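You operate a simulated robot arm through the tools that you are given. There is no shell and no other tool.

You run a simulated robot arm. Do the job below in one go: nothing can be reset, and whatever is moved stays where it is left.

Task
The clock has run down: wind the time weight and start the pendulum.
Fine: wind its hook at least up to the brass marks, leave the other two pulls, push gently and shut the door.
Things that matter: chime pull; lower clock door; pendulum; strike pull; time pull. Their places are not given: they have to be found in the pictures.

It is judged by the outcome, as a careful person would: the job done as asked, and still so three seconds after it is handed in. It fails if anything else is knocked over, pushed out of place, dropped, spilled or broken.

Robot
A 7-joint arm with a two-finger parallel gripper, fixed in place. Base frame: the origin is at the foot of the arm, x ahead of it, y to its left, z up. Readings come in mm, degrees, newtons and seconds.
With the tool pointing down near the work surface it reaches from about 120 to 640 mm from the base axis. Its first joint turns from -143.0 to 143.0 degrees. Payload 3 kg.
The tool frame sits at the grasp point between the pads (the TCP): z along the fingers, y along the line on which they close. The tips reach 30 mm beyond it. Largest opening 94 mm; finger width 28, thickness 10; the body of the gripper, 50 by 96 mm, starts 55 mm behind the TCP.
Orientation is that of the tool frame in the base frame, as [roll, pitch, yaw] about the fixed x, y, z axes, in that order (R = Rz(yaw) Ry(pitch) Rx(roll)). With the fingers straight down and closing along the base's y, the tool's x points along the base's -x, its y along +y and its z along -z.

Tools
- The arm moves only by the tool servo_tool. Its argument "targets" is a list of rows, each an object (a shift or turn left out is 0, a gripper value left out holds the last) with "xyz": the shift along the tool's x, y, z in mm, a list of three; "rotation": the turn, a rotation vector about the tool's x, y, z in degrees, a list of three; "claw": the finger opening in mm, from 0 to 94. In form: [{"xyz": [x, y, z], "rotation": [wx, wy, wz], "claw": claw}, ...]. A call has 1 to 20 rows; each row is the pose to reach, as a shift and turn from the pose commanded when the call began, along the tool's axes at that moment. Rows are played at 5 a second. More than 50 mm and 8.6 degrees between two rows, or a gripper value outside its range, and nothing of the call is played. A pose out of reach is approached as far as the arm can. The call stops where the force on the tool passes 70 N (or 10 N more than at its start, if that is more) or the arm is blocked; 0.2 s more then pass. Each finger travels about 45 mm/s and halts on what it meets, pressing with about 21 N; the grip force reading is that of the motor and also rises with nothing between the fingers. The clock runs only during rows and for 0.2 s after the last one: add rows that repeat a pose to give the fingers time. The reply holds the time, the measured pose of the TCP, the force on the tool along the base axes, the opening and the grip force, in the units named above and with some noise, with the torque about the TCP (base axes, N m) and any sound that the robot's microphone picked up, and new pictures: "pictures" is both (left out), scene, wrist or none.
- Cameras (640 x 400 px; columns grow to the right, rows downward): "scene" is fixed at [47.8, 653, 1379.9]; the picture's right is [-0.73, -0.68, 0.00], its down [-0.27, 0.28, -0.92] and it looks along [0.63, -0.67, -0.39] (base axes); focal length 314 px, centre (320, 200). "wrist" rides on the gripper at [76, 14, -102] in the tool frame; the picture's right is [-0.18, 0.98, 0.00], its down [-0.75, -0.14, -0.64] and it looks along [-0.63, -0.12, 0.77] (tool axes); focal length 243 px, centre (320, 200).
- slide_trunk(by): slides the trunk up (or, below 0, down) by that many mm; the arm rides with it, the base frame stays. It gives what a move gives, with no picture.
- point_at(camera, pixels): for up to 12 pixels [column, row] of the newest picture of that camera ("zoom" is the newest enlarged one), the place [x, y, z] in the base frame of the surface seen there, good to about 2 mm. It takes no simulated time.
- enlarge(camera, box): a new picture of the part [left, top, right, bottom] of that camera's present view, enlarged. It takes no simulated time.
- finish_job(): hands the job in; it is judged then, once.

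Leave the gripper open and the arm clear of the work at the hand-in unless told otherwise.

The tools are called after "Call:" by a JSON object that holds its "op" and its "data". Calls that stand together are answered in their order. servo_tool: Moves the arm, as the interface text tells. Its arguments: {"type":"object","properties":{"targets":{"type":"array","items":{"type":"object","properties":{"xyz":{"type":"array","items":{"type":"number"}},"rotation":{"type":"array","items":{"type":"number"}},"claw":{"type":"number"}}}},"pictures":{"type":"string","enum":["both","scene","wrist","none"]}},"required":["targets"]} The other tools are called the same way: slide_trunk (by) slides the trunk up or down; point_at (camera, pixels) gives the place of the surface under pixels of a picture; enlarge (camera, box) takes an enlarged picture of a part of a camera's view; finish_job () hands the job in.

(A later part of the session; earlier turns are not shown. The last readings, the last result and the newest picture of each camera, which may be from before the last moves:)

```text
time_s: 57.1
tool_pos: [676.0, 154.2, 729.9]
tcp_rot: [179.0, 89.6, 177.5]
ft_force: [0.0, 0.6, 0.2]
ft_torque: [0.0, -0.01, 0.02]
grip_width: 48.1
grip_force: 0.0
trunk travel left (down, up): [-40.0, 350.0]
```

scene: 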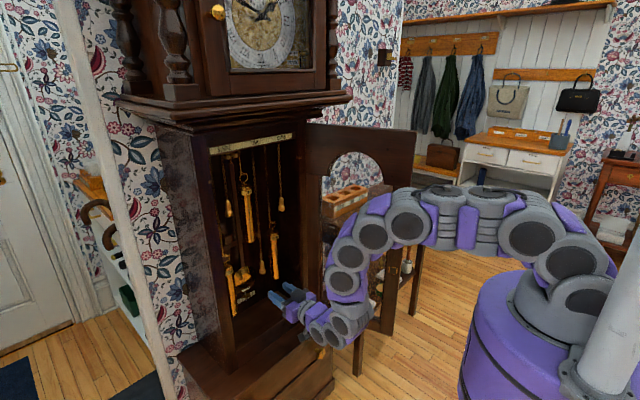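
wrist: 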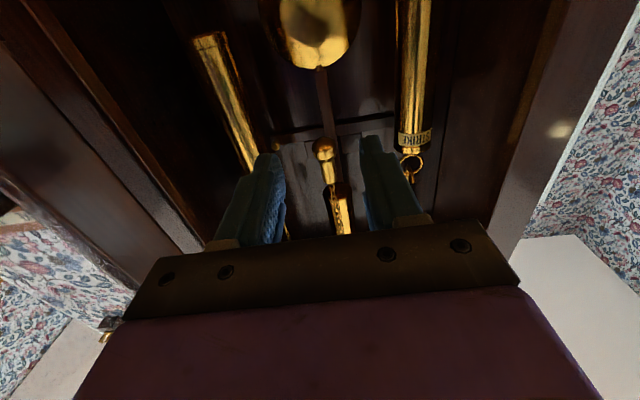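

Now the pull's ball is at wrist (323,145), stem below it in the picture at (330,172). Measuring it and the pendulum bob.

Call:
{"op": "point_at", "data": {"camera": "wrist", "pixels": [[323, 145], [327, 165], [331, 180], [323, 153], [330, 171], [313, 25], [285, 20], [345, 25], [313, 55], [320, 90], [212, 38], [415, 140]]}}

Call:
{"op": "enlarge", "data": {"camera": "wrist", "box": [230, 0, 430, 240]}}

Call:
{"op": "enlarge", "data": {"camera": "scene", "box": [220, 220, 310, 320]}}

```text
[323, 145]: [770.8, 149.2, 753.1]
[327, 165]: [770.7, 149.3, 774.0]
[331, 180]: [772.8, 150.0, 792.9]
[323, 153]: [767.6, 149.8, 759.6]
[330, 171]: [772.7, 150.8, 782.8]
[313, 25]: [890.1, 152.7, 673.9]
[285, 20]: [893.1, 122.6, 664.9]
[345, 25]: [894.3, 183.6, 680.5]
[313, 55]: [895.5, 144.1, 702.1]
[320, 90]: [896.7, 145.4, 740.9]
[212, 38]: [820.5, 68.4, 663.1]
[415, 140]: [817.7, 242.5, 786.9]
```

```text
1.67 times, centred on (330, 120) of wrist
```

zoom: 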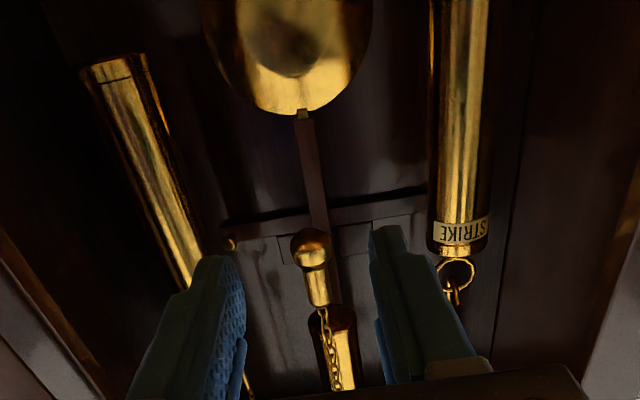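

```text
4.00 times, centred on (265, 270) of scene
```

zoom: 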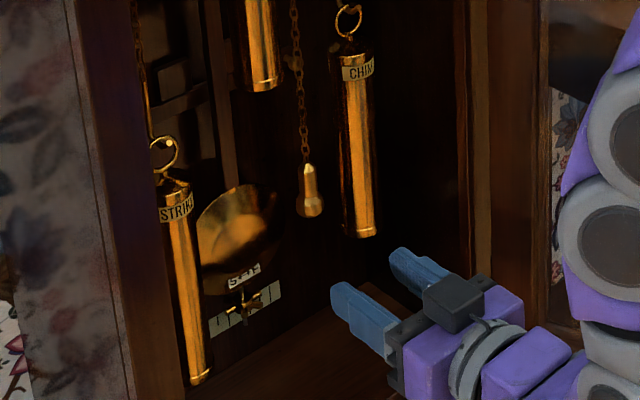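

Pull's stem is centered near (777,150,781). I'll rise to z≈781 and advance to x≈768 around it.

Call:
{"op": "servo_tool", "data": {"targets": [{"xyz": [-17, -1, 0], "claw": 48}, {"xyz": [-34, -2, 0], "claw": 48}, {"xyz": [-51, -3, 0], "claw": 48}, {"xyz": [-51, -3, 20], "claw": 48}, {"xyz": [-51, -2.5, 40], "claw": 48}, {"xyz": [-51, -2, 60], "claw": 48}, {"xyz": [-51, -2, 80], "claw": 48}, {"xyz": [-51, -1.6, 92], "claw": 48}]}}

Call:
{"op": "enlarge", "data": {"camera": "wrist", "box": [230, 40, 430, 240]}}

```text
time_s: 58.9
tool_pos: [767.4, 151.0, 781.2]
tcp_rot: [174.7, 89.6, 173.1]
ft_force: [-0.9, -0.8, 0.2]
ft_torque: [0.0, -0.03, 0.01]
grip_width: 47.9
grip_force: 0.1
trunk travel left (down, up): [-40.0, 350.0]
```

scene: 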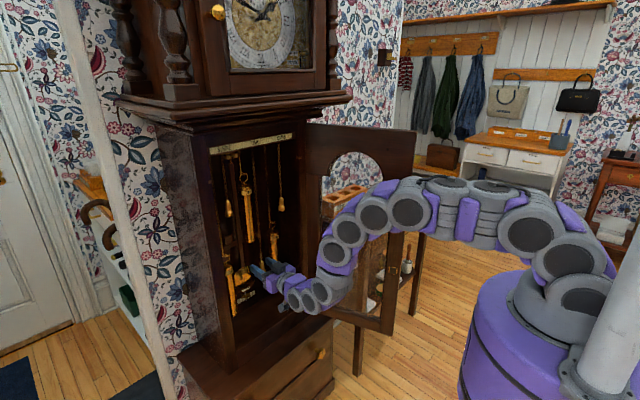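
wrist: 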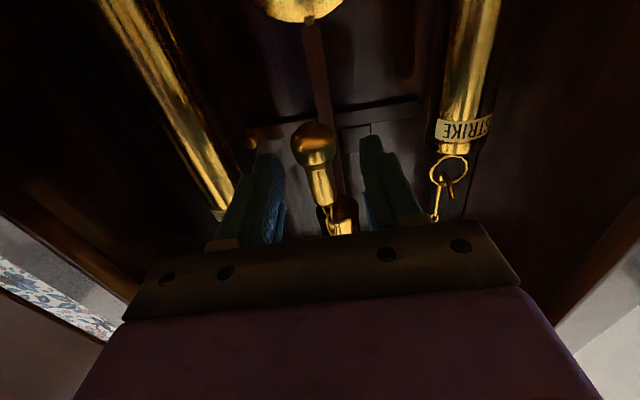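

```text
2.00 times, centred on (330, 140) of wrist
```

zoom: 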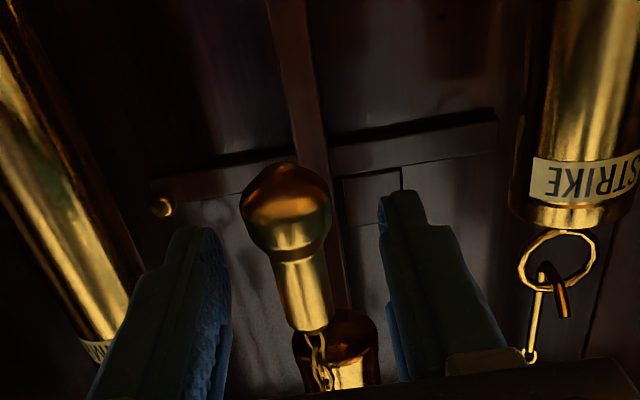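

Alignment matches the first grasp. Close on the stem and pull down ~75 mm.

Call:
{"op": "servo_tool", "data": {"targets": [{"xyz": [0, -0.5, 0], "claw": 35}, {"xyz": [0, -0.5, 0], "claw": 20}, {"xyz": [0, -0.5, 0], "claw": 5}, {"xyz": [0, -0.5, 0], "claw": 5}, {"xyz": [0, -0.5, 0], "claw": 5}, {"xyz": [5, -0.5, 0], "claw": 5}, {"xyz": [18, -0.5, 0.2], "claw": 5}, {"xyz": [32, -0.5, 0.3], "claw": 5}, {"xyz": [46, -0.5, 0.4], "claw": 5}, {"xyz": [60, -0.5, 0.5], "claw": 5}, {"xyz": [60, -0.5, 0.5], "claw": 5}]}}

Call:
{"op": "enlarge", "data": {"camera": "scene", "box": [205, 130, 315, 220]}}

```text
time_s: 61.3
tool_pos: [768.0, 150.7, 721.6]
tcp_rot: [-179.6, 89.5, 179.0]
ft_force: [4.8, 7.1, 9.2]
ft_torque: [-0.72, 0.3, -0.02]
grip_width: 14.8
grip_force: 44.9
trunk travel left (down, up): [-40.0, 350.0]
```

scene: 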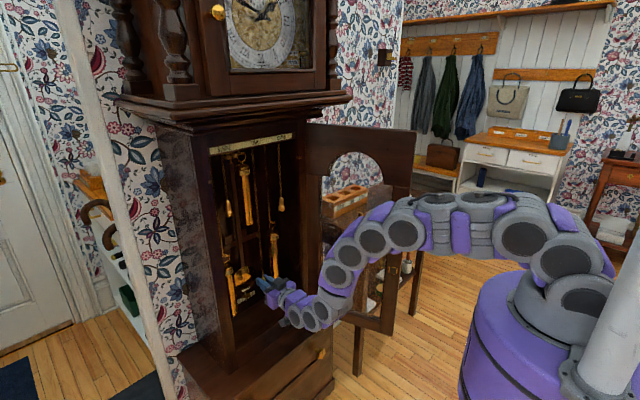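
wrist: 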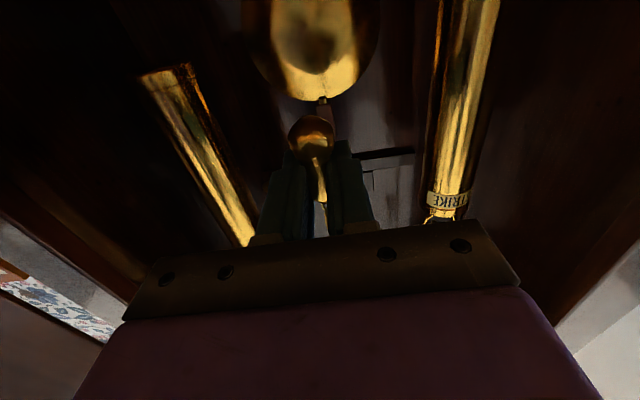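

```text
4.44 times, centred on (260, 175) of scene
```

zoom: 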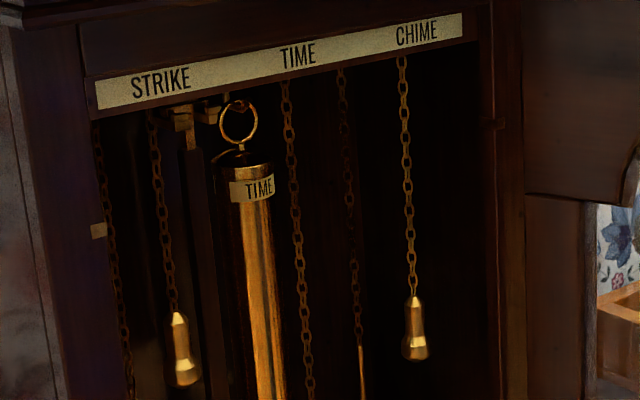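

Let me measure the TIME hook's height now against the marks (z≈1120).

Call:
{"op": "point_at", "data": {"camera": "zoom", "pixels": [[238, 142], [222, 128], [256, 125], [238, 102], [241, 152], [245, 175], [258, 188], [98, 231], [486, 122]]}}

```text
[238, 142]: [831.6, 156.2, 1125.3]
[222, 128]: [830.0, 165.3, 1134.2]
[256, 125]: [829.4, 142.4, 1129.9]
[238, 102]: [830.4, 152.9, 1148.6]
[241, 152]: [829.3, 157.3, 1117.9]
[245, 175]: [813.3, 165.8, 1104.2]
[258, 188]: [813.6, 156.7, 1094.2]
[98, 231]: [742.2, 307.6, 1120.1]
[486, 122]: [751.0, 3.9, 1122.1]
```

Hook ring spans z≈1125–1149 versus marks at ≈1121: already above. For a safe margin (hook base ≈1118) I'll pull 12 mm more, watching the force.

Call:
{"op": "servo_tool", "data": {"targets": [{"xyz": [4, 0, 0], "claw": 5}, {"xyz": [8, 0, 0], "claw": 5}, {"xyz": [12, 0, 0], "claw": 5}, {"xyz": [12, 0, 0], "claw": 5}]}}

Call:
{"op": "enlarge", "data": {"camera": "scene", "box": [205, 130, 315, 220]}}

```text
time_s: 62.3
tool_pos: [767.9, 150.5, 711.5]
tcp_rot: [178.0, 89.8, 176.5]
ft_force: [-1.7, 6.8, 20.7]
ft_torque: [-0.97, -0.19, 0.05]
grip_width: 14.5
grip_force: 44.8
trunk travel left (down, up): [-40.0, 350.0]
```

scene: 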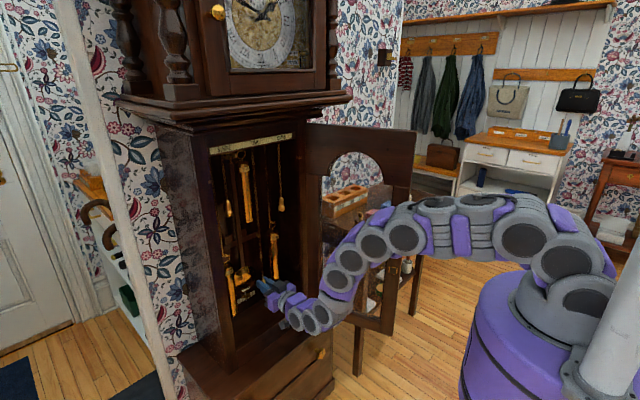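
wrist: 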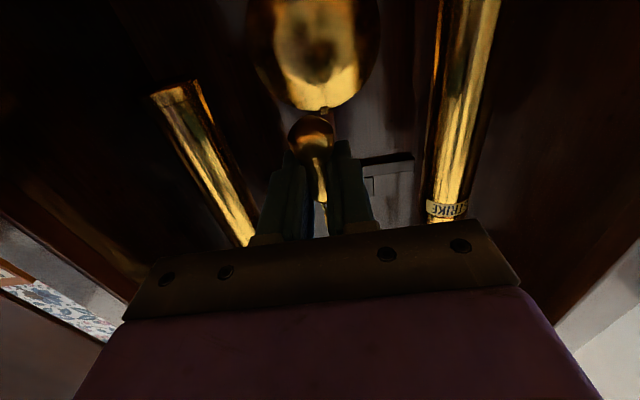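

```text
4.44 times, centred on (260, 175) of scene
```

zoom: 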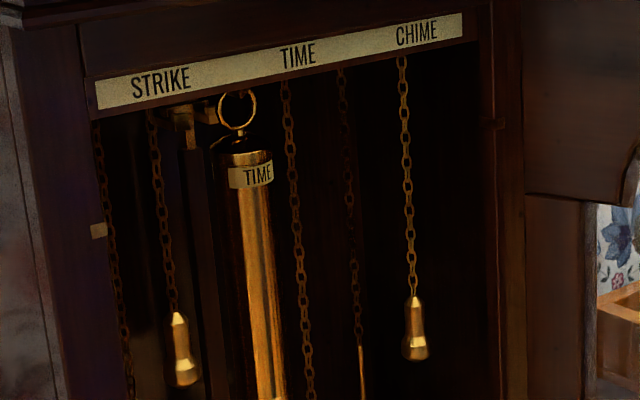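

Upward resistance rose to ~21 N, near the end of travel; hook now ≈ z 1135–1159. Enough. I'll release and back straight out.

Call:
{"op": "servo_tool", "data": {"targets": [{"xyz": [-1, 0, 0], "claw": 20}, {"xyz": [-1, 0, 0], "claw": 34}, {"xyz": [-1, 0, 0], "claw": 48}, {"xyz": [-1, 0, 0], "claw": 48}, {"xyz": [-1, 0, -15], "claw": 48}, {"xyz": [-1, 0, -35], "claw": 48}, {"xyz": [-1, 0, -55], "claw": 48}, {"xyz": [-1, 0, -75], "claw": 48}, {"xyz": [-1, 0, -95], "claw": 48}]}}

Call:
{"op": "enlarge", "data": {"camera": "scene", "box": [205, 130, 315, 220]}}

Call:
{"op": "enlarge", "data": {"camera": "scene", "box": [220, 235, 300, 320]}}

Call:
{"op": "enlarge", "data": {"camera": "wrist", "box": [220, 0, 440, 220]}}

```text
time_s: 64.3
tool_pos: [673.6, 152.8, 708.5]
tcp_rot: [-175.8, 89.7, -177.3]
ft_force: [0.0, -0.5, -0.6]
ft_torque: [-0.01, 0.0, -0.02]
grip_width: 48.0
grip_force: 0.1
trunk travel left (down, up): [-40.0, 350.0]
```

scene: 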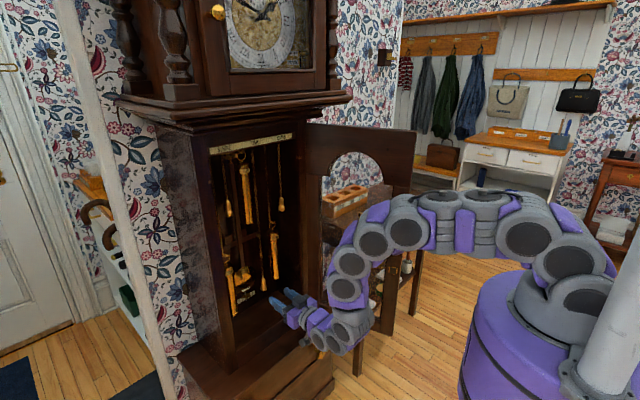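
wrist: 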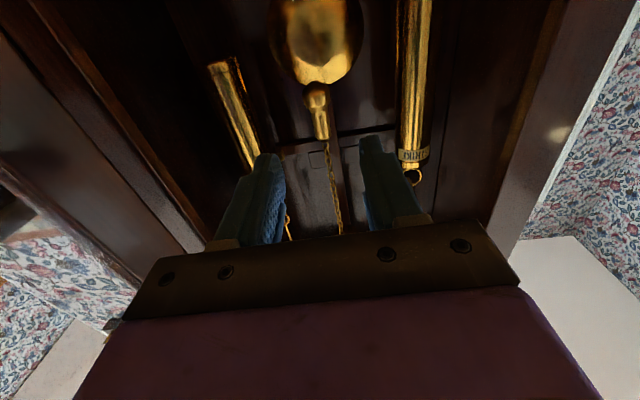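

```text
4.44 times, centred on (260, 175) of scene
```

zoom: 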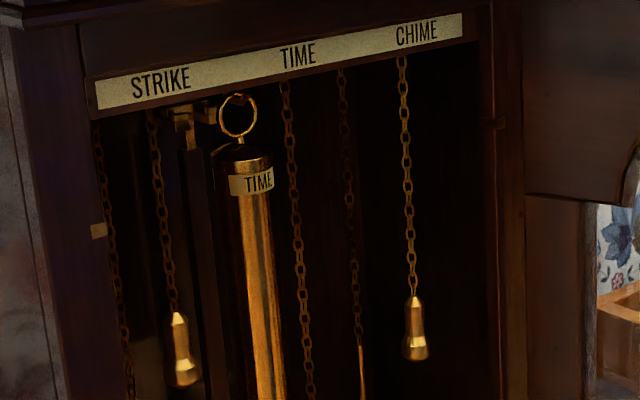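

```text
4.71 times, centred on (260, 278) of scene
```

zoom: 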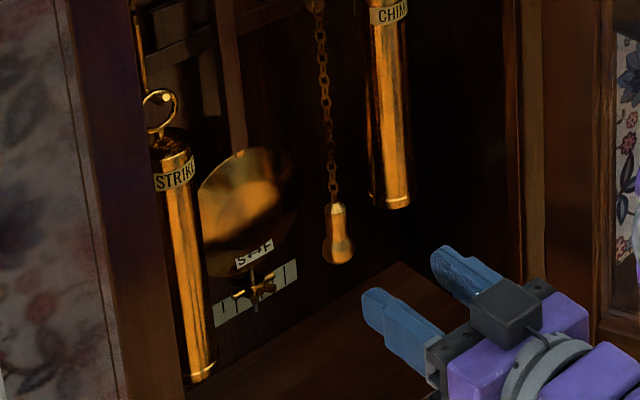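

```text
1.82 times, centred on (330, 110) of wrist
```

zoom: 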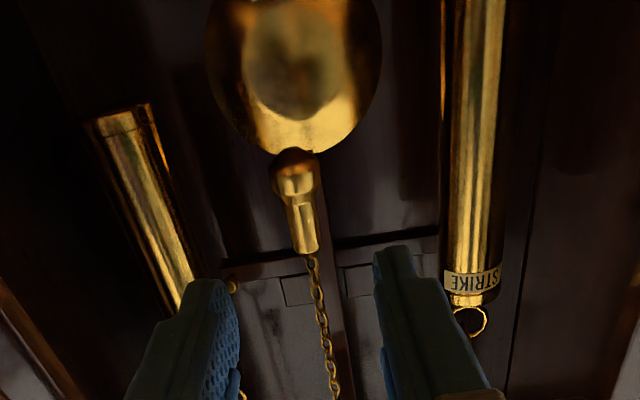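

The hook stays above the marks. Now the pendulum: I need precise geometry of the bob, hanging pull, weight bottoms and the case floor/sill to choose a safe approach.

Call:
{"op": "point_at", "data": {"camera": "wrist", "pixels": [[316, 100], [320, 130], [272, 40], [362, 40], [316, 75], [316, 10], [222, 65], [398, 150], [335, 190], [280, 60], [350, 60]]}}

Call:
{"op": "enlarge", "data": {"camera": "scene", "box": [230, 255, 290, 325]}}

Call:
{"op": "point_at", "data": {"camera": "zoom", "pixels": [[120, 60], [220, 30], [175, 100], [285, 130], [300, 200], [400, 250], [420, 330], [330, 350], [560, 330], [150, 190], [210, 180], [195, 155]]}}

```text
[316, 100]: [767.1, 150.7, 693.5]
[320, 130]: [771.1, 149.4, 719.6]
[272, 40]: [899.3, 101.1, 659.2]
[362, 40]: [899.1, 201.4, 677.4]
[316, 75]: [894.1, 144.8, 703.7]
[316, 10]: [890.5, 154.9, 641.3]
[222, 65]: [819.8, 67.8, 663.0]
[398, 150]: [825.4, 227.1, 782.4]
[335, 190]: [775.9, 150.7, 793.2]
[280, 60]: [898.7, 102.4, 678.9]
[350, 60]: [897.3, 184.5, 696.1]
```

```text
5.71 times, centred on (260, 290) of scene
```

zoom: 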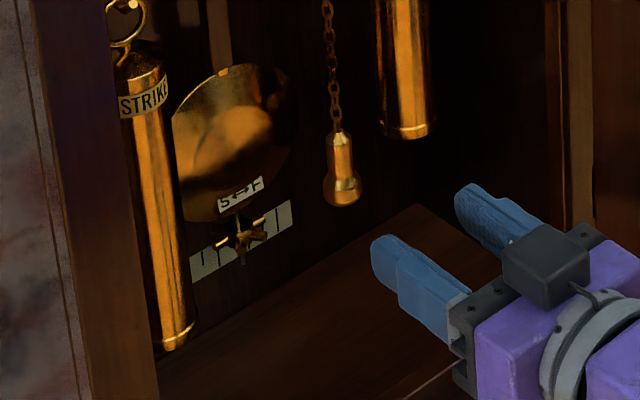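

```text
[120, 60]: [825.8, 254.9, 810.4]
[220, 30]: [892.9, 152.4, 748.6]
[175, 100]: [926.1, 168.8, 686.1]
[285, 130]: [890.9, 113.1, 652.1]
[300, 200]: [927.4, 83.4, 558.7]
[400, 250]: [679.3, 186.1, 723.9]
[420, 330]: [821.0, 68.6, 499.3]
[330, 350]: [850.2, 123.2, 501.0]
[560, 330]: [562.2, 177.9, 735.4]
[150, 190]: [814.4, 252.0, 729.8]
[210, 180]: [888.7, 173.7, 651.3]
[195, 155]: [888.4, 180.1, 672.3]
```

Bob centre ≈ (893,151,652), radius ≈51; case floor z≈500; chime weight bottom z≈663. I'll also measure the sill at the front and the box on top of the gripper, and the tool's lower camera.

Call:
{"op": "point_at", "data": {"camera": "zoom", "pixels": [[545, 240], [545, 285], [515, 260], [580, 245], [405, 130], [400, 385], [420, 395], [240, 232], [255, 240], [228, 205], [190, 340], [235, 262]]}}

Call:
{"op": "point_at", "data": {"camera": "scene", "pixels": [[270, 332], [290, 322], [300, 312], [285, 330], [305, 322], [312, 305], [309, 280], [207, 250], [300, 340], [328, 345], [240, 155], [241, 162]]}}

```text
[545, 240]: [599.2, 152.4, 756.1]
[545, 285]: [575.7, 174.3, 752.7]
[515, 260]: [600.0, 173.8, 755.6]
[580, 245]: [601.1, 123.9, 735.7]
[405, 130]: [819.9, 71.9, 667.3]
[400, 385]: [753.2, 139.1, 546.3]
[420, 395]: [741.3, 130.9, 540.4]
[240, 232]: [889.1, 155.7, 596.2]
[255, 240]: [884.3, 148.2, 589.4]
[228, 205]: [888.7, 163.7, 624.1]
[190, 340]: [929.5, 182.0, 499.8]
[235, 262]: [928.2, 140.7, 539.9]
```

```text
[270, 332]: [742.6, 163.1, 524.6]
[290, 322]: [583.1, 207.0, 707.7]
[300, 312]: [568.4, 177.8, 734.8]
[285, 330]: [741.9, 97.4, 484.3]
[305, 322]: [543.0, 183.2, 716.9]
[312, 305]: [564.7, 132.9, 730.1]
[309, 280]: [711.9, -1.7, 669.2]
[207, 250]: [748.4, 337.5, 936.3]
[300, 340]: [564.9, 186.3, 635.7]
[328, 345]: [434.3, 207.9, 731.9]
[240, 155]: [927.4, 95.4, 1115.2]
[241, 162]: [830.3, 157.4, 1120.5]
```

Clearances computed: the hanging pull's bottom is ~676, chime weight bottom ~663, sill top ~546, floor 500. The safest way is a rolled (90°) gripper coming in low and right of the bob (y≈80), using the upper finger at z≈640. First let me look closely at the beat scale under the pendulum.

Call:
{"op": "enlarge", "data": {"camera": "scene", "box": [245, 285, 265, 305]}}

Call:
{"op": "enlarge", "data": {"camera": "wrist", "box": [260, 0, 380, 100]}}

```text
16.00 times, centred on (255, 295) of scene
```

zoom: 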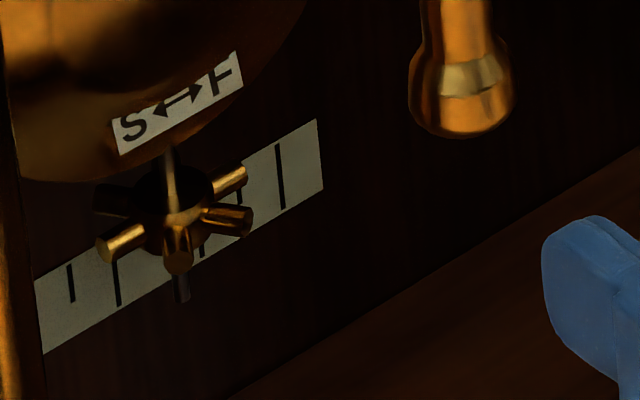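

```text
4.00 times, centred on (320, 50) of wrist
```

zoom: 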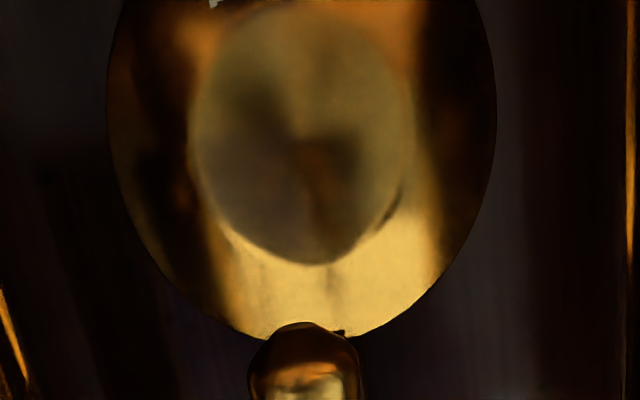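

The beat scale has several ticks behind the rating nut. I'll measure their spacing to gauge a suitable swing.

Call:
{"op": "enlarge", "data": {"camera": "scene", "box": [245, 285, 265, 305]}}

Call:
{"op": "point_at", "data": {"camera": "zoom", "pixels": [[72, 283], [117, 283], [202, 250], [240, 195], [280, 175], [181, 288], [40, 330], [320, 150], [180, 220], [460, 130], [120, 240], [240, 225]]}}

```text
16.00 times, centred on (255, 295) of scene
```

zoom: 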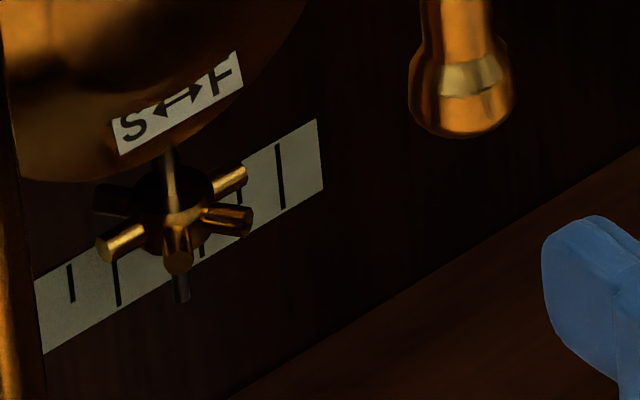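

```text
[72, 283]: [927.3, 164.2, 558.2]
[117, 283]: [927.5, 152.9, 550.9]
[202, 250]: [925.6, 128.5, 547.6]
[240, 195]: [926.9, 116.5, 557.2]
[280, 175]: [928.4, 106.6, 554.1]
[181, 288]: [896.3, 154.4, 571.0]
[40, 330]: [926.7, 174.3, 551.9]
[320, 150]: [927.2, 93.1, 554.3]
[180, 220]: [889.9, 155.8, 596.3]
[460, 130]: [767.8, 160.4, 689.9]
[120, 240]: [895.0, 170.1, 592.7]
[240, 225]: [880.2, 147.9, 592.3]
```

The time pull's chain hangs right in front of the pendulum rod, so the chain-free place to push is the bob itself below z≈676. Reach is the question there; I'll measure the arm's joint discs to estimate its link geometry.

Call:
{"op": "enlarge", "data": {"camera": "scene", "box": [260, 170, 640, 400]}}

Call:
{"op": "point_at", "data": {"camera": "scene", "pixels": [[574, 293], [562, 262], [527, 240], [408, 235], [373, 242], [352, 263], [344, 288], [352, 328], [334, 338], [319, 340], [442, 218], [600, 330]]}}

```text
1.68 times, centred on (450, 285) of scene
```

zoom: 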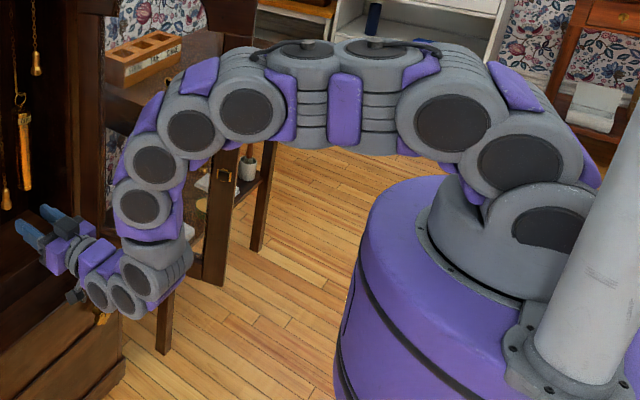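

```text
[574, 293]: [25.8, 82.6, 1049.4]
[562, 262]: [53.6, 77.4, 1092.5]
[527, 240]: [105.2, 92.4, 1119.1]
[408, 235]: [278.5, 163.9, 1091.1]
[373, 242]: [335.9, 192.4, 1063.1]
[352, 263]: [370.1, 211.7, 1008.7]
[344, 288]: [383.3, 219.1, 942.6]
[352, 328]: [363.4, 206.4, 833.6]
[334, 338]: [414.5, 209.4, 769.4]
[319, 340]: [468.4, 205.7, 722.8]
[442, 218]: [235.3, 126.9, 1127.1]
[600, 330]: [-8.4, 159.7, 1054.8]
```

The bob looks out of reach for a level tool, but the pendulum rod at z≈880 is reachable if I keep the chain outside the gripper. I'll measure the rod, its suspension, the TIME weight's bottom, and the frame edges.

Call:
{"op": "enlarge", "data": {"camera": "scene", "box": [215, 195, 285, 265]}}

Call:
{"op": "point_at", "data": {"camera": "zoom", "pixels": [[205, 60], [215, 120], [230, 120], [222, 180], [235, 200], [300, 40], [330, 60], [290, 100], [345, 100], [120, 330], [60, 250], [430, 200]]}}

```text
5.71 times, centred on (250, 230) of scene
```

zoom: 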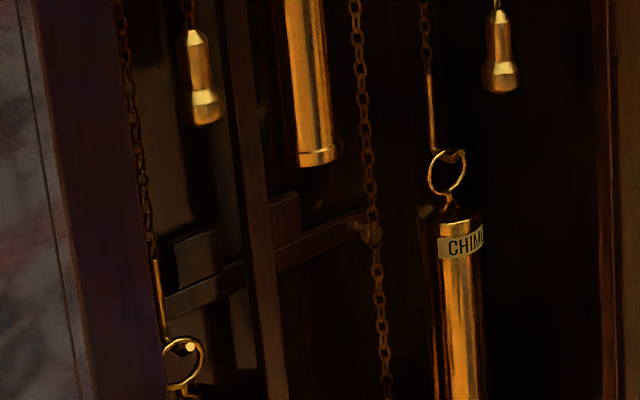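

```text
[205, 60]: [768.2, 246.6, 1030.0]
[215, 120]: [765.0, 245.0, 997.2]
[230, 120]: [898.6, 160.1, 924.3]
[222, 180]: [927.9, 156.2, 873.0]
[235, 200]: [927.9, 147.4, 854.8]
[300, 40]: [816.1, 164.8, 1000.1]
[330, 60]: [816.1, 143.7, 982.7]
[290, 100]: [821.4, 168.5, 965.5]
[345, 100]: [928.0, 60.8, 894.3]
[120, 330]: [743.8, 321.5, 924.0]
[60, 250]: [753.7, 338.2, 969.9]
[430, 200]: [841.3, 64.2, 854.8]
```

There's a horizontal bar behind the rod with a knob (zoom (368,230)). Let me measure that too, and the rod's edges.

Call:
{"op": "point_at", "data": {"camera": "zoom", "pixels": [[250, 150], [240, 150], [258, 150], [260, 240], [270, 300], [250, 300], [285, 300], [310, 245], [368, 230], [190, 295], [195, 255], [318, 160]]}}

Call:
{"op": "enlarge", "data": {"camera": "wrist", "box": [260, 80, 420, 200]}}

Call:
{"op": "point_at", "data": {"camera": "wrist", "pixels": [[340, 125], [300, 150], [288, 150], [365, 125], [335, 160], [345, 160], [318, 160], [205, 150], [560, 130], [332, 110]]}}

```text
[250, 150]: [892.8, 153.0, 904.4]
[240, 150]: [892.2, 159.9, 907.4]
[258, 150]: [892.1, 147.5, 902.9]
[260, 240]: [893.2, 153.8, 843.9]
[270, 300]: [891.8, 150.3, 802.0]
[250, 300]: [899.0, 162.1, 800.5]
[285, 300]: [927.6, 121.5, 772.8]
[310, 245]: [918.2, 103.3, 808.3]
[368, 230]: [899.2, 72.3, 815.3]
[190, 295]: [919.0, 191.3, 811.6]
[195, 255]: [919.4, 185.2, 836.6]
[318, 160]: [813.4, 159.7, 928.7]
```

```text
3.33 times, centred on (340, 140) of wrist
```

zoom: 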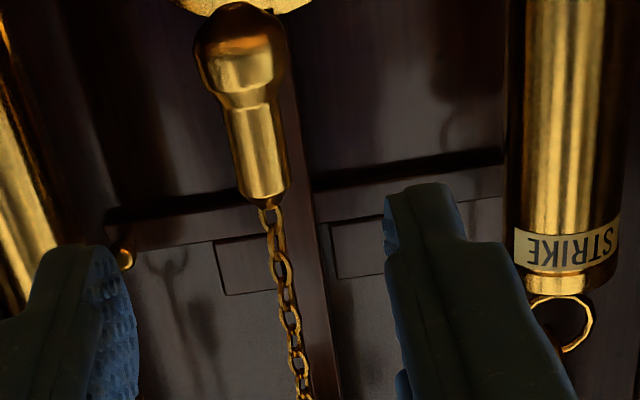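

```text
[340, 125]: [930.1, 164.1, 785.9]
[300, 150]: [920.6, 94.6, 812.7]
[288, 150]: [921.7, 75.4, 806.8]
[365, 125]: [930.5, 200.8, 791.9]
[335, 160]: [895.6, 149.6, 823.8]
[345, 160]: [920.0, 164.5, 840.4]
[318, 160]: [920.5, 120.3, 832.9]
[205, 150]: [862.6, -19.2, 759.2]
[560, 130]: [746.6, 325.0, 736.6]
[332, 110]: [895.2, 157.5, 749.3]
```

Rod at z≈880 spans y≈146–161, x≈892–906; TIME weight bottom z≈927. I'll check the suspension height to size the push.

Call:
{"op": "enlarge", "data": {"camera": "scene", "box": [218, 145, 258, 185]}}

Call:
{"op": "point_at", "data": {"camera": "zoom", "pixels": [[215, 130], [200, 100], [230, 160], [250, 110], [160, 105], [230, 250], [330, 110], [345, 60], [340, 170], [345, 135], [205, 75]]}}

```text
10.00 times, centred on (238, 165) of scene
```

zoom: 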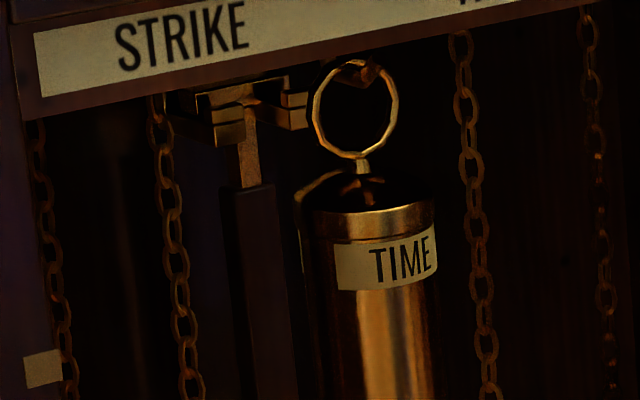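

```text
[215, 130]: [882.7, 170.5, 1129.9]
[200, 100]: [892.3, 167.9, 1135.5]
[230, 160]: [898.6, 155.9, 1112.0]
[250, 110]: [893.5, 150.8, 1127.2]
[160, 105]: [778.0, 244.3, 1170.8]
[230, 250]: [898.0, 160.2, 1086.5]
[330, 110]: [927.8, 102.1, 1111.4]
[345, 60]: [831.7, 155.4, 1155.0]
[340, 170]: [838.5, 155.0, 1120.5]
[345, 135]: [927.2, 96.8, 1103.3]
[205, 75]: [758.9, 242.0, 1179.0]
```

Suspension is at z≈1127, so at z=880 about 12 mm of rod push gives ≈2.8° (≈23 mm at the bob) – gentle. Plan: gripper open wide, yaw −5°, right finger's outer face pushes the rod from its left, chain stays clear to the right. First lower the trunk fully and move to the start position outside the case.

Call:
{"op": "slide_trunk", "data": {"by": -40}}

Call:
{"op": "servo_tool", "data": {"targets": [{"xyz": [-18, 6, 1], "rotation": [0.3, 0, 0], "claw": 60}, {"xyz": [-36, 12, 2], "rotation": [0.6, 0, 0], "claw": 75}, {"xyz": [-54, 18, 3], "rotation": [0.9, 0, 0], "claw": 94}, {"xyz": [-72, 25, 4], "rotation": [1.2, 0, 0], "claw": 94}, {"xyz": [-90, 31, 5], "rotation": [1.5, 0, 0], "claw": 94}, {"xyz": [-108, 37, 6], "rotation": [1.8, 0, 0], "claw": 94}, {"xyz": [-126, 43, 6], "rotation": [2.1, 0, 0], "claw": 94}, {"xyz": [-144, 50, 7], "rotation": [2.4, 0, 0], "claw": 94}, {"xyz": [-162, 56, 8], "rotation": [2.7, 0, 0], "claw": 94}, {"xyz": [-180, 62, 9], "rotation": [3, 0, 0], "claw": 94}, {"xyz": [-197, 68, 10], "rotation": [3.3, 0, 0], "claw": 94}, {"xyz": [-212, 74, 10], "rotation": [3.5, 0, 0], "claw": 94}]}}

```text
time_s: 65.1
tool_pos: [673.6, 152.2, 669.7]
tcp_rot: [178.3, 89.6, 176.8]
ft_force: [0.1, 0.4, 0.1]
ft_torque: [0.0, 0.03, 0.01]
grip_width: 47.6
grip_force: 0.1
trunk travel left (down, up): [0.0, 390.0]
```

```text
time_s: 67.7
tool_pos: [687.7, 226.6, 882.2]
tcp_rot: [-173.7, 89.5, -178.8]
ft_force: [-0.5, 0.5, 0.2]
ft_torque: [0.0, 0.01, 0.03]
grip_width: 94.0
grip_force: 0.0
trunk travel left (down, up): [0.0, 390.0]
```

scene: 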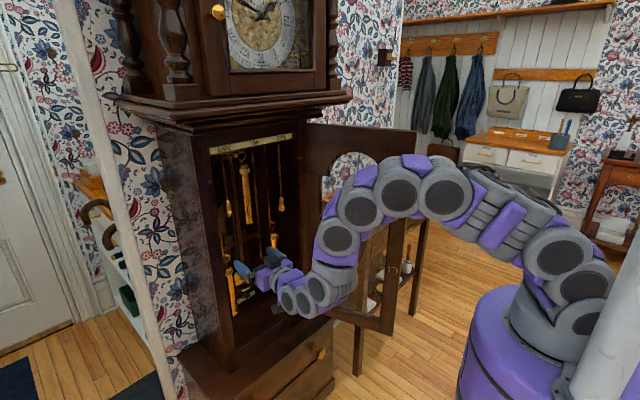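
wrist: 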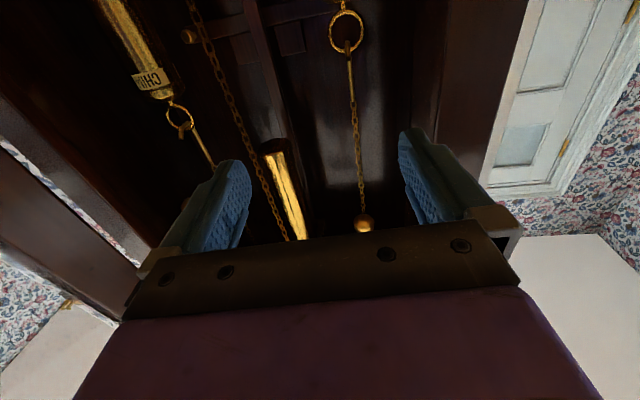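

I see the strike ring (347,30) and chain between the open fingers as planned; time chain at (240,130) and rod (262,60) to the left in the picture. Let me verify coordinates of these before entering.

Call:
{"op": "point_at", "data": {"camera": "wrist", "pixels": [[347, 48], [330, 30], [363, 30], [350, 75], [356, 130], [363, 222], [240, 130], [255, 30], [265, 70], [290, 180], [500, 100], [470, 150]]}}

Call:
{"op": "enlarge", "data": {"camera": "wrist", "box": [170, 0, 490, 240]}}

Call:
{"op": "enlarge", "data": {"camera": "scene", "box": [205, 200, 315, 320]}}

```text
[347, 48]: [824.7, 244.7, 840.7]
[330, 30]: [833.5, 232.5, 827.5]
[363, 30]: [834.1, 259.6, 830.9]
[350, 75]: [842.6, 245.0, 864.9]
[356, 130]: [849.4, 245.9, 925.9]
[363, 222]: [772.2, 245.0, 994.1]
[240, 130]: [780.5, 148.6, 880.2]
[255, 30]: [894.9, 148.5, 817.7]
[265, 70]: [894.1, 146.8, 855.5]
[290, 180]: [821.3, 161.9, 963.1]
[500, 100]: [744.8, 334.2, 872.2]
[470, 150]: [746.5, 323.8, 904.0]
```

```text
1.67 times, centred on (330, 120) of wrist
```

zoom: 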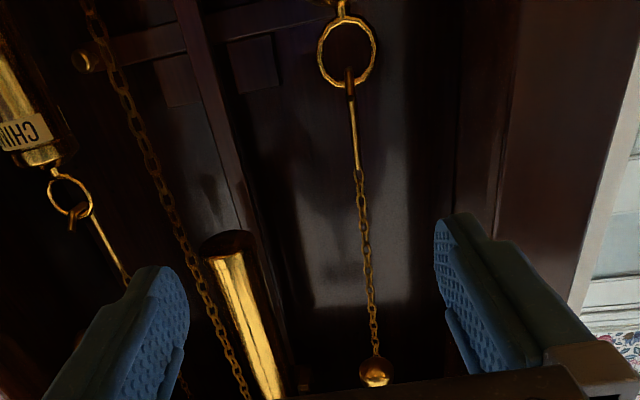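

```text
3.33 times, centred on (260, 260) of scene
```

zoom: 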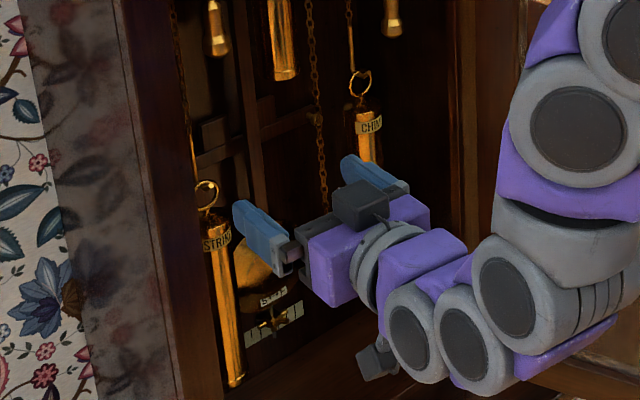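

Let me locate the left stile's inner edge before entering with the left finger.

Call:
{"op": "point_at", "data": {"camera": "wrist", "pixels": [[430, 80], [440, 80], [450, 80], [460, 80], [440, 110], [455, 110], [415, 80], [470, 80]]}}

```text
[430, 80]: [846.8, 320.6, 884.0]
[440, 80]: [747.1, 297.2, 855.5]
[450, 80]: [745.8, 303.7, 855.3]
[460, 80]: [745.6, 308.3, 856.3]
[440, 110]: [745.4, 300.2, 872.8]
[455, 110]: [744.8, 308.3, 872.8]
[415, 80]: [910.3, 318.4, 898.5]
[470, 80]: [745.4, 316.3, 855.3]
```

Left stile inner edge is y≈296, so I'll enter with fingers at 70 mm, keeping clear of it, and open once inside. Entering 120 mm first.

Call:
{"op": "servo_tool", "data": {"targets": [{"xyz": [0, 0, 0], "claw": 78}, {"xyz": [0, 1.7, 20], "claw": 70}, {"xyz": [0, 3.5, 40], "claw": 70}, {"xyz": [0, 5.2, 60], "claw": 70}, {"xyz": [0, 7, 80], "claw": 70}, {"xyz": [0, 8.7, 100], "claw": 70}, {"xyz": [0, 10.5, 120], "claw": 70}]}}

Call:
{"op": "enlarge", "data": {"camera": "wrist", "box": [170, 0, 490, 240]}}

```text
time_s: 69.3
tool_pos: [807.0, 225.9, 879.3]
tcp_rot: [-172.1, 89.4, -177.2]
ft_force: [-0.3, -0.1, -0.7]
ft_torque: [-0.03, -0.02, 0.02]
grip_width: 70.1
grip_force: 0.0
trunk travel left (down, up): [0.0, 390.0]
```

scene: 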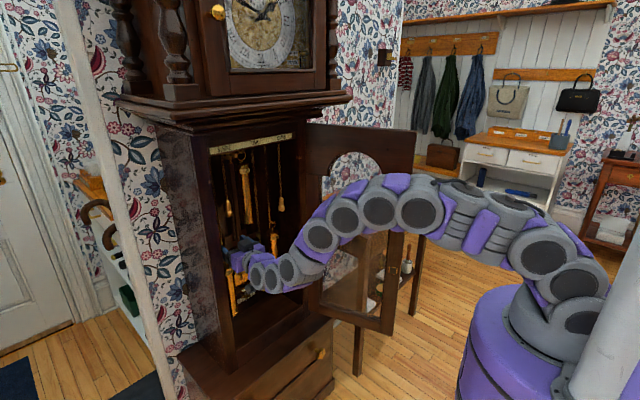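
wrist: 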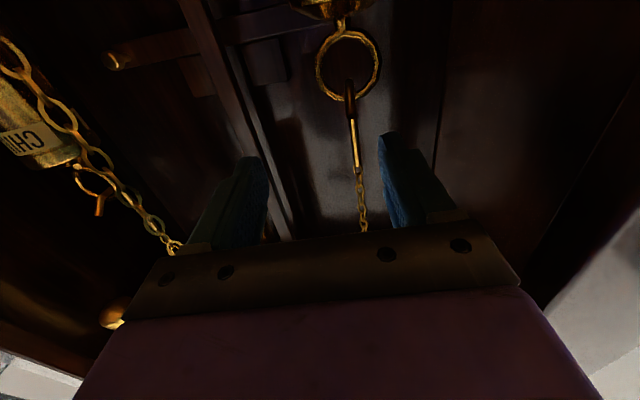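

```text
1.67 times, centred on (330, 120) of wrist
```

zoom: 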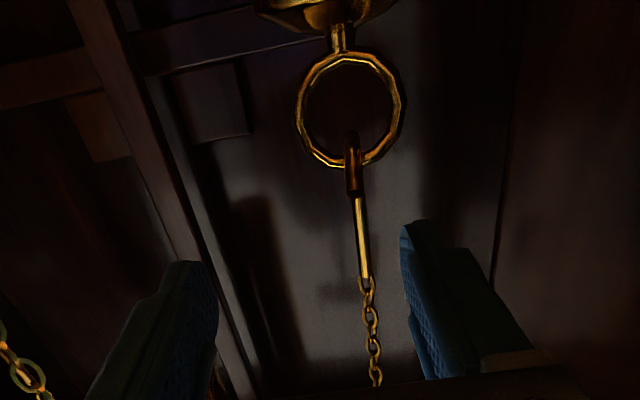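

Chains are clear so far. Let me verify where the rod is relative to the right finger at this height, before continuing.

Call:
{"op": "point_at", "data": {"camera": "wrist", "pixels": [[240, 110], [255, 140], [268, 170], [275, 195], [285, 230], [262, 140], [270, 150], [258, 165], [248, 175], [240, 200], [395, 160], [358, 190]]}}

Call:
{"op": "enlarge", "data": {"camera": "scene", "box": [215, 205, 295, 285]}}

```text
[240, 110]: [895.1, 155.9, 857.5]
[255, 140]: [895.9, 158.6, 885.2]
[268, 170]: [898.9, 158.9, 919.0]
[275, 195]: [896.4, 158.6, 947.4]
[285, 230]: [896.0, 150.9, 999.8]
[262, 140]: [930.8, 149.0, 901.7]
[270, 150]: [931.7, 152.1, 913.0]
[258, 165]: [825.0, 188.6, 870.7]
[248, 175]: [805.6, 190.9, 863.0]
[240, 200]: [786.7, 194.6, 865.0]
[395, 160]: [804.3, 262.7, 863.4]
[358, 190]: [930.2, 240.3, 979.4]
```

```text
5.00 times, centred on (255, 245) of scene
```

zoom: 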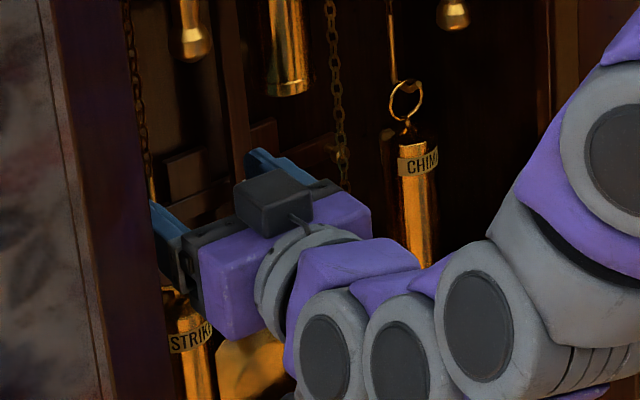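

The rod's left edge at this height is y≈160; the right finger spans ≈178–189, so it will pass clear. Continuing in to x≈873.

Call:
{"op": "servo_tool", "data": {"targets": [{"xyz": [0, 1.3, 15], "claw": 70}, {"xyz": [0, 2.6, 30], "claw": 70}, {"xyz": [0, 3.9, 45], "claw": 70}, {"xyz": [0, 5, 57], "claw": 70}, {"xyz": [0, 5.8, 66], "claw": 70}]}}

Call:
{"op": "enlarge", "data": {"camera": "wrist", "box": [170, 0, 490, 240]}}

```text
time_s: 70.5
tool_pos: [873.5, 226.5, 879.9]
tcp_rot: [-174.6, 89.5, -179.8]
ft_force: [-0.1, 0.0, 0.4]
ft_torque: [0.06, -0.01, 0.0]
grip_width: 70.0
grip_force: 0.1
trunk travel left (down, up): [0.0, 390.0]
```

scene: 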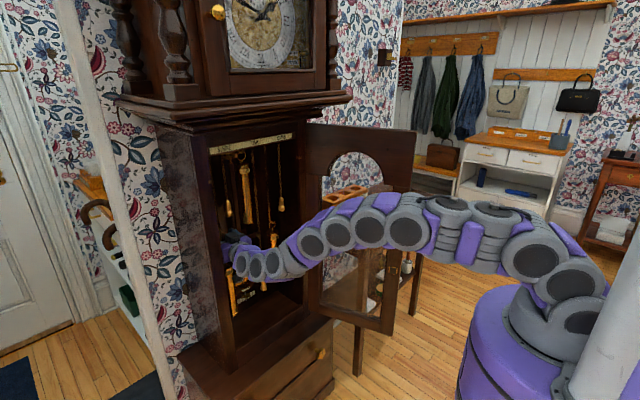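
wrist: 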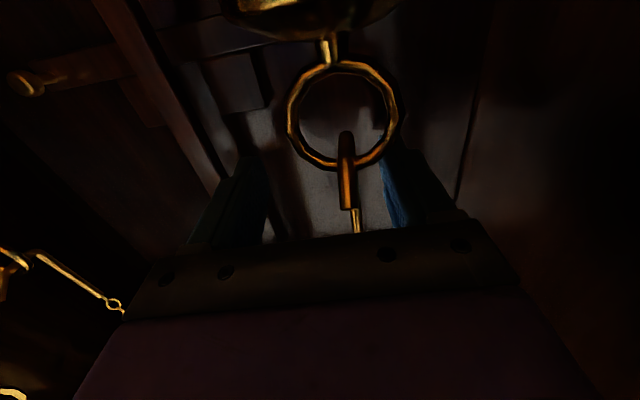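

```text
1.67 times, centred on (330, 120) of wrist
```

zoom: 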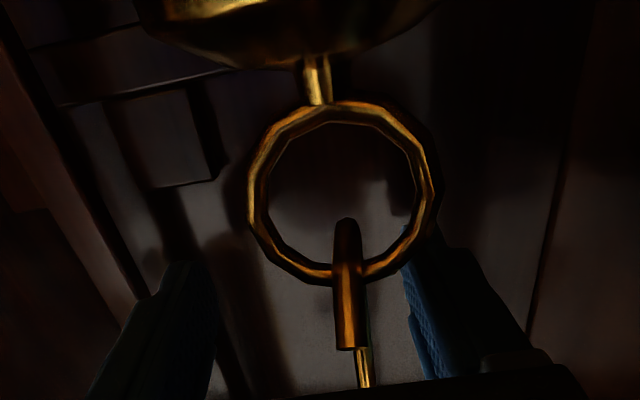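

Reached cleanly at (873,226,880), no contact. Open the fingers to 94 mm (right finger moves closer to the rod), then begin a slow −y push of ~8 mm and check.

Call:
{"op": "servo_tool", "data": {"targets": [{"xyz": [0, 0, 0], "claw": 82}, {"xyz": [0, 0, 0], "claw": 94}, {"xyz": [0, 0, 0], "claw": 94}, {"xyz": [0, -3, 0.3], "claw": 94}, {"xyz": [0, -6, 0.5], "claw": 94}, {"xyz": [0, -8, 0.7], "claw": 94}]}}

Call:
{"op": "enlarge", "data": {"camera": "wrist", "box": [60, 0, 460, 260]}}

Call:
{"op": "enlarge", "data": {"camera": "scene", "box": [215, 205, 295, 315]}}

```text
time_s: 71.9
tool_pos: [874.1, 219.2, 881.5]
tcp_rot: [-177.0, 89.7, 178.0]
ft_force: [0.1, 0.4, 0.0]
ft_torque: [0.0, 0.0, 0.0]
grip_width: 94.1
grip_force: 0.0
trunk travel left (down, up): [0.0, 390.0]
```

scene: 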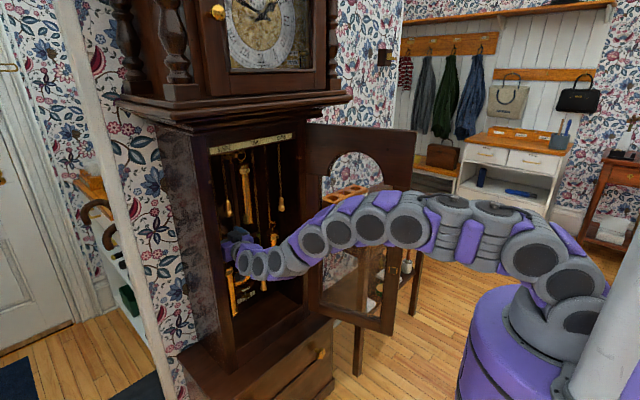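
wrist: 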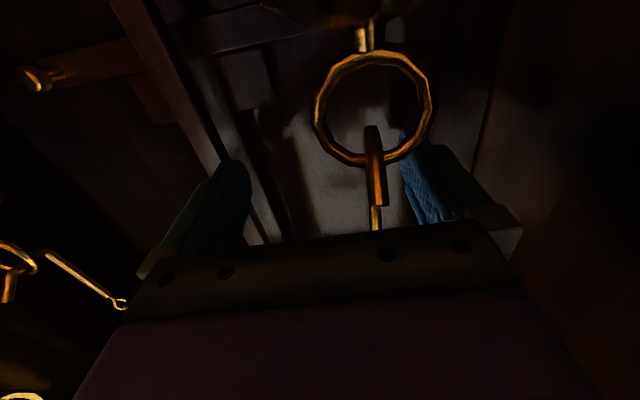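

```text
1.54 times, centred on (260, 130) of wrist
```

zoom: 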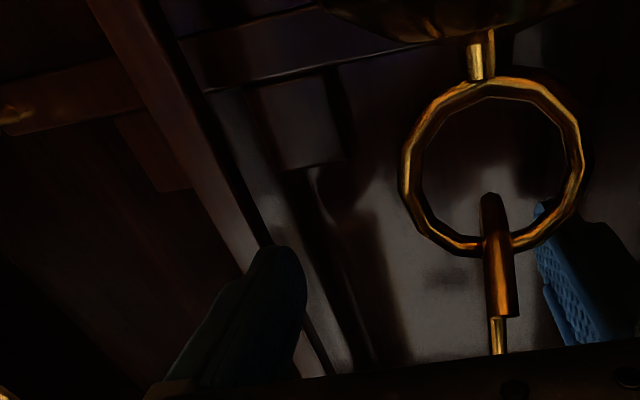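

```text
3.64 times, centred on (255, 260) of scene
```

zoom: 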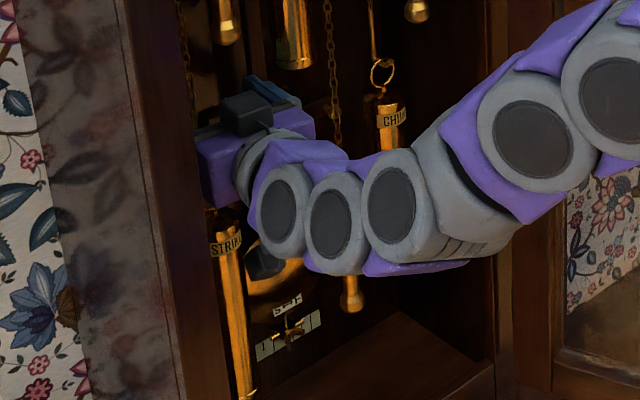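

About to make contact (outer face ≈ y 160). Let me check points at the fingertip and rod.

Call:
{"op": "enlarge", "data": {"camera": "wrist", "box": [160, 90, 300, 250]}}

Call:
{"op": "point_at", "data": {"camera": "wrist", "pixels": [[180, 90], [200, 130], [210, 150], [218, 160], [225, 158], [240, 165], [232, 170], [215, 180], [255, 220], [262, 230], [205, 150], [222, 150]]}}

```text
2.50 times, centred on (230, 170) of wrist
```

zoom: 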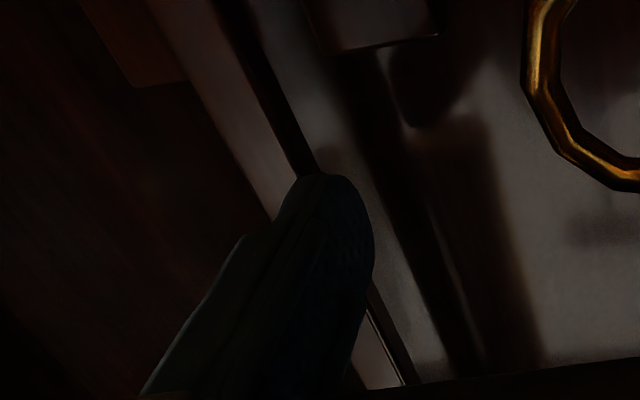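

```text
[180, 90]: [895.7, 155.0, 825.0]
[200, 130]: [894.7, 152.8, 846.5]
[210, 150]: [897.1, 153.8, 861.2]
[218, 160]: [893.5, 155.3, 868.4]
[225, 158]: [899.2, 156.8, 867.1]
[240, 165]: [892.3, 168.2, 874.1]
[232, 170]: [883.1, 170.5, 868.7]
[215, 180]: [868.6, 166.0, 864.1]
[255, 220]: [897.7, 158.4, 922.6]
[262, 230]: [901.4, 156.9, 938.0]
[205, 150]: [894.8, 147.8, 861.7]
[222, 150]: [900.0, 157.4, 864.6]
```

The fingertip is at y≈160–170, just left of the rod (left face y≈158). Now a gentle push: 13 mm toward −y, slowly, then look before releasing.

Call:
{"op": "servo_tool", "data": {"targets": [{"xyz": [0, -2.5, 0.2], "claw": 94}, {"xyz": [0, -5, 0.4], "claw": 94}, {"xyz": [0, -7.5, 0.6], "claw": 94}, {"xyz": [0, -10, 0.8], "claw": 94}, {"xyz": [0, -12, 1], "claw": 94}, {"xyz": [0, -13, 1.1], "claw": 94}]}}

Call:
{"op": "enlarge", "data": {"camera": "scene", "box": [215, 215, 295, 315]}}

Call:
{"op": "enlarge", "data": {"camera": "wrist", "box": [60, 0, 460, 260]}}

```text
time_s: 73.3
tool_pos: [873.5, 206.2, 881.3]
tcp_rot: [-176.9, 89.6, 178.1]
ft_force: [1.2, 0.1, -0.3]
ft_torque: [0.01, -0.03, 0.0]
grip_width: 94.1
grip_force: 0.1
trunk travel left (down, up): [0.0, 390.0]
```

scene: 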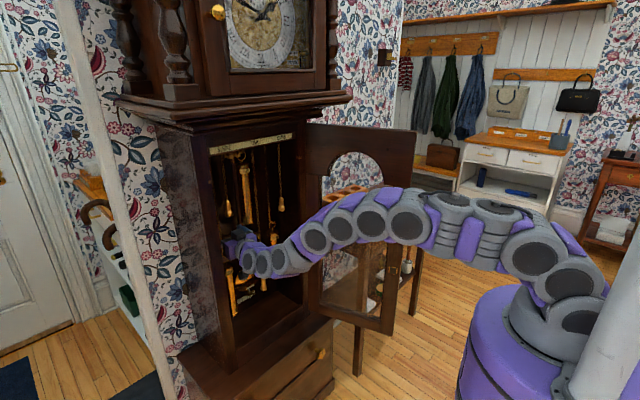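
wrist: 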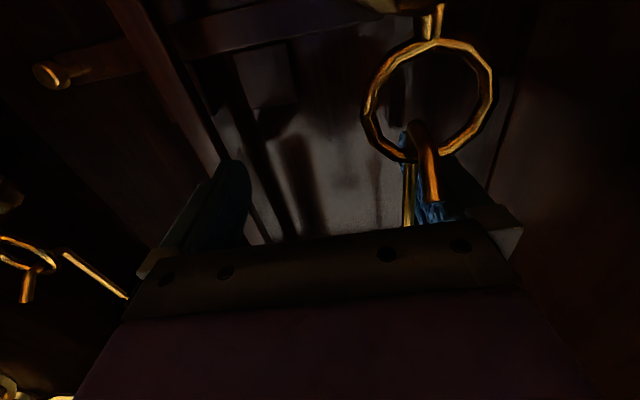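

```text
4.00 times, centred on (255, 265) of scene
```

zoom: 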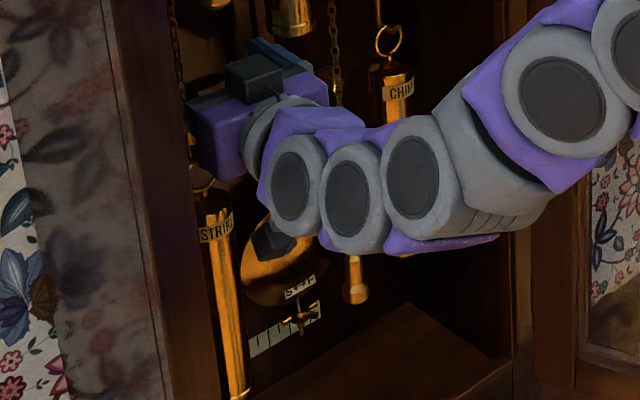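

```text
1.54 times, centred on (260, 130) of wrist
```

zoom: 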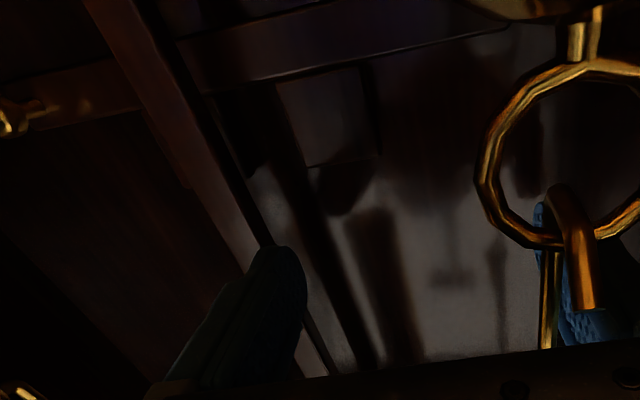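

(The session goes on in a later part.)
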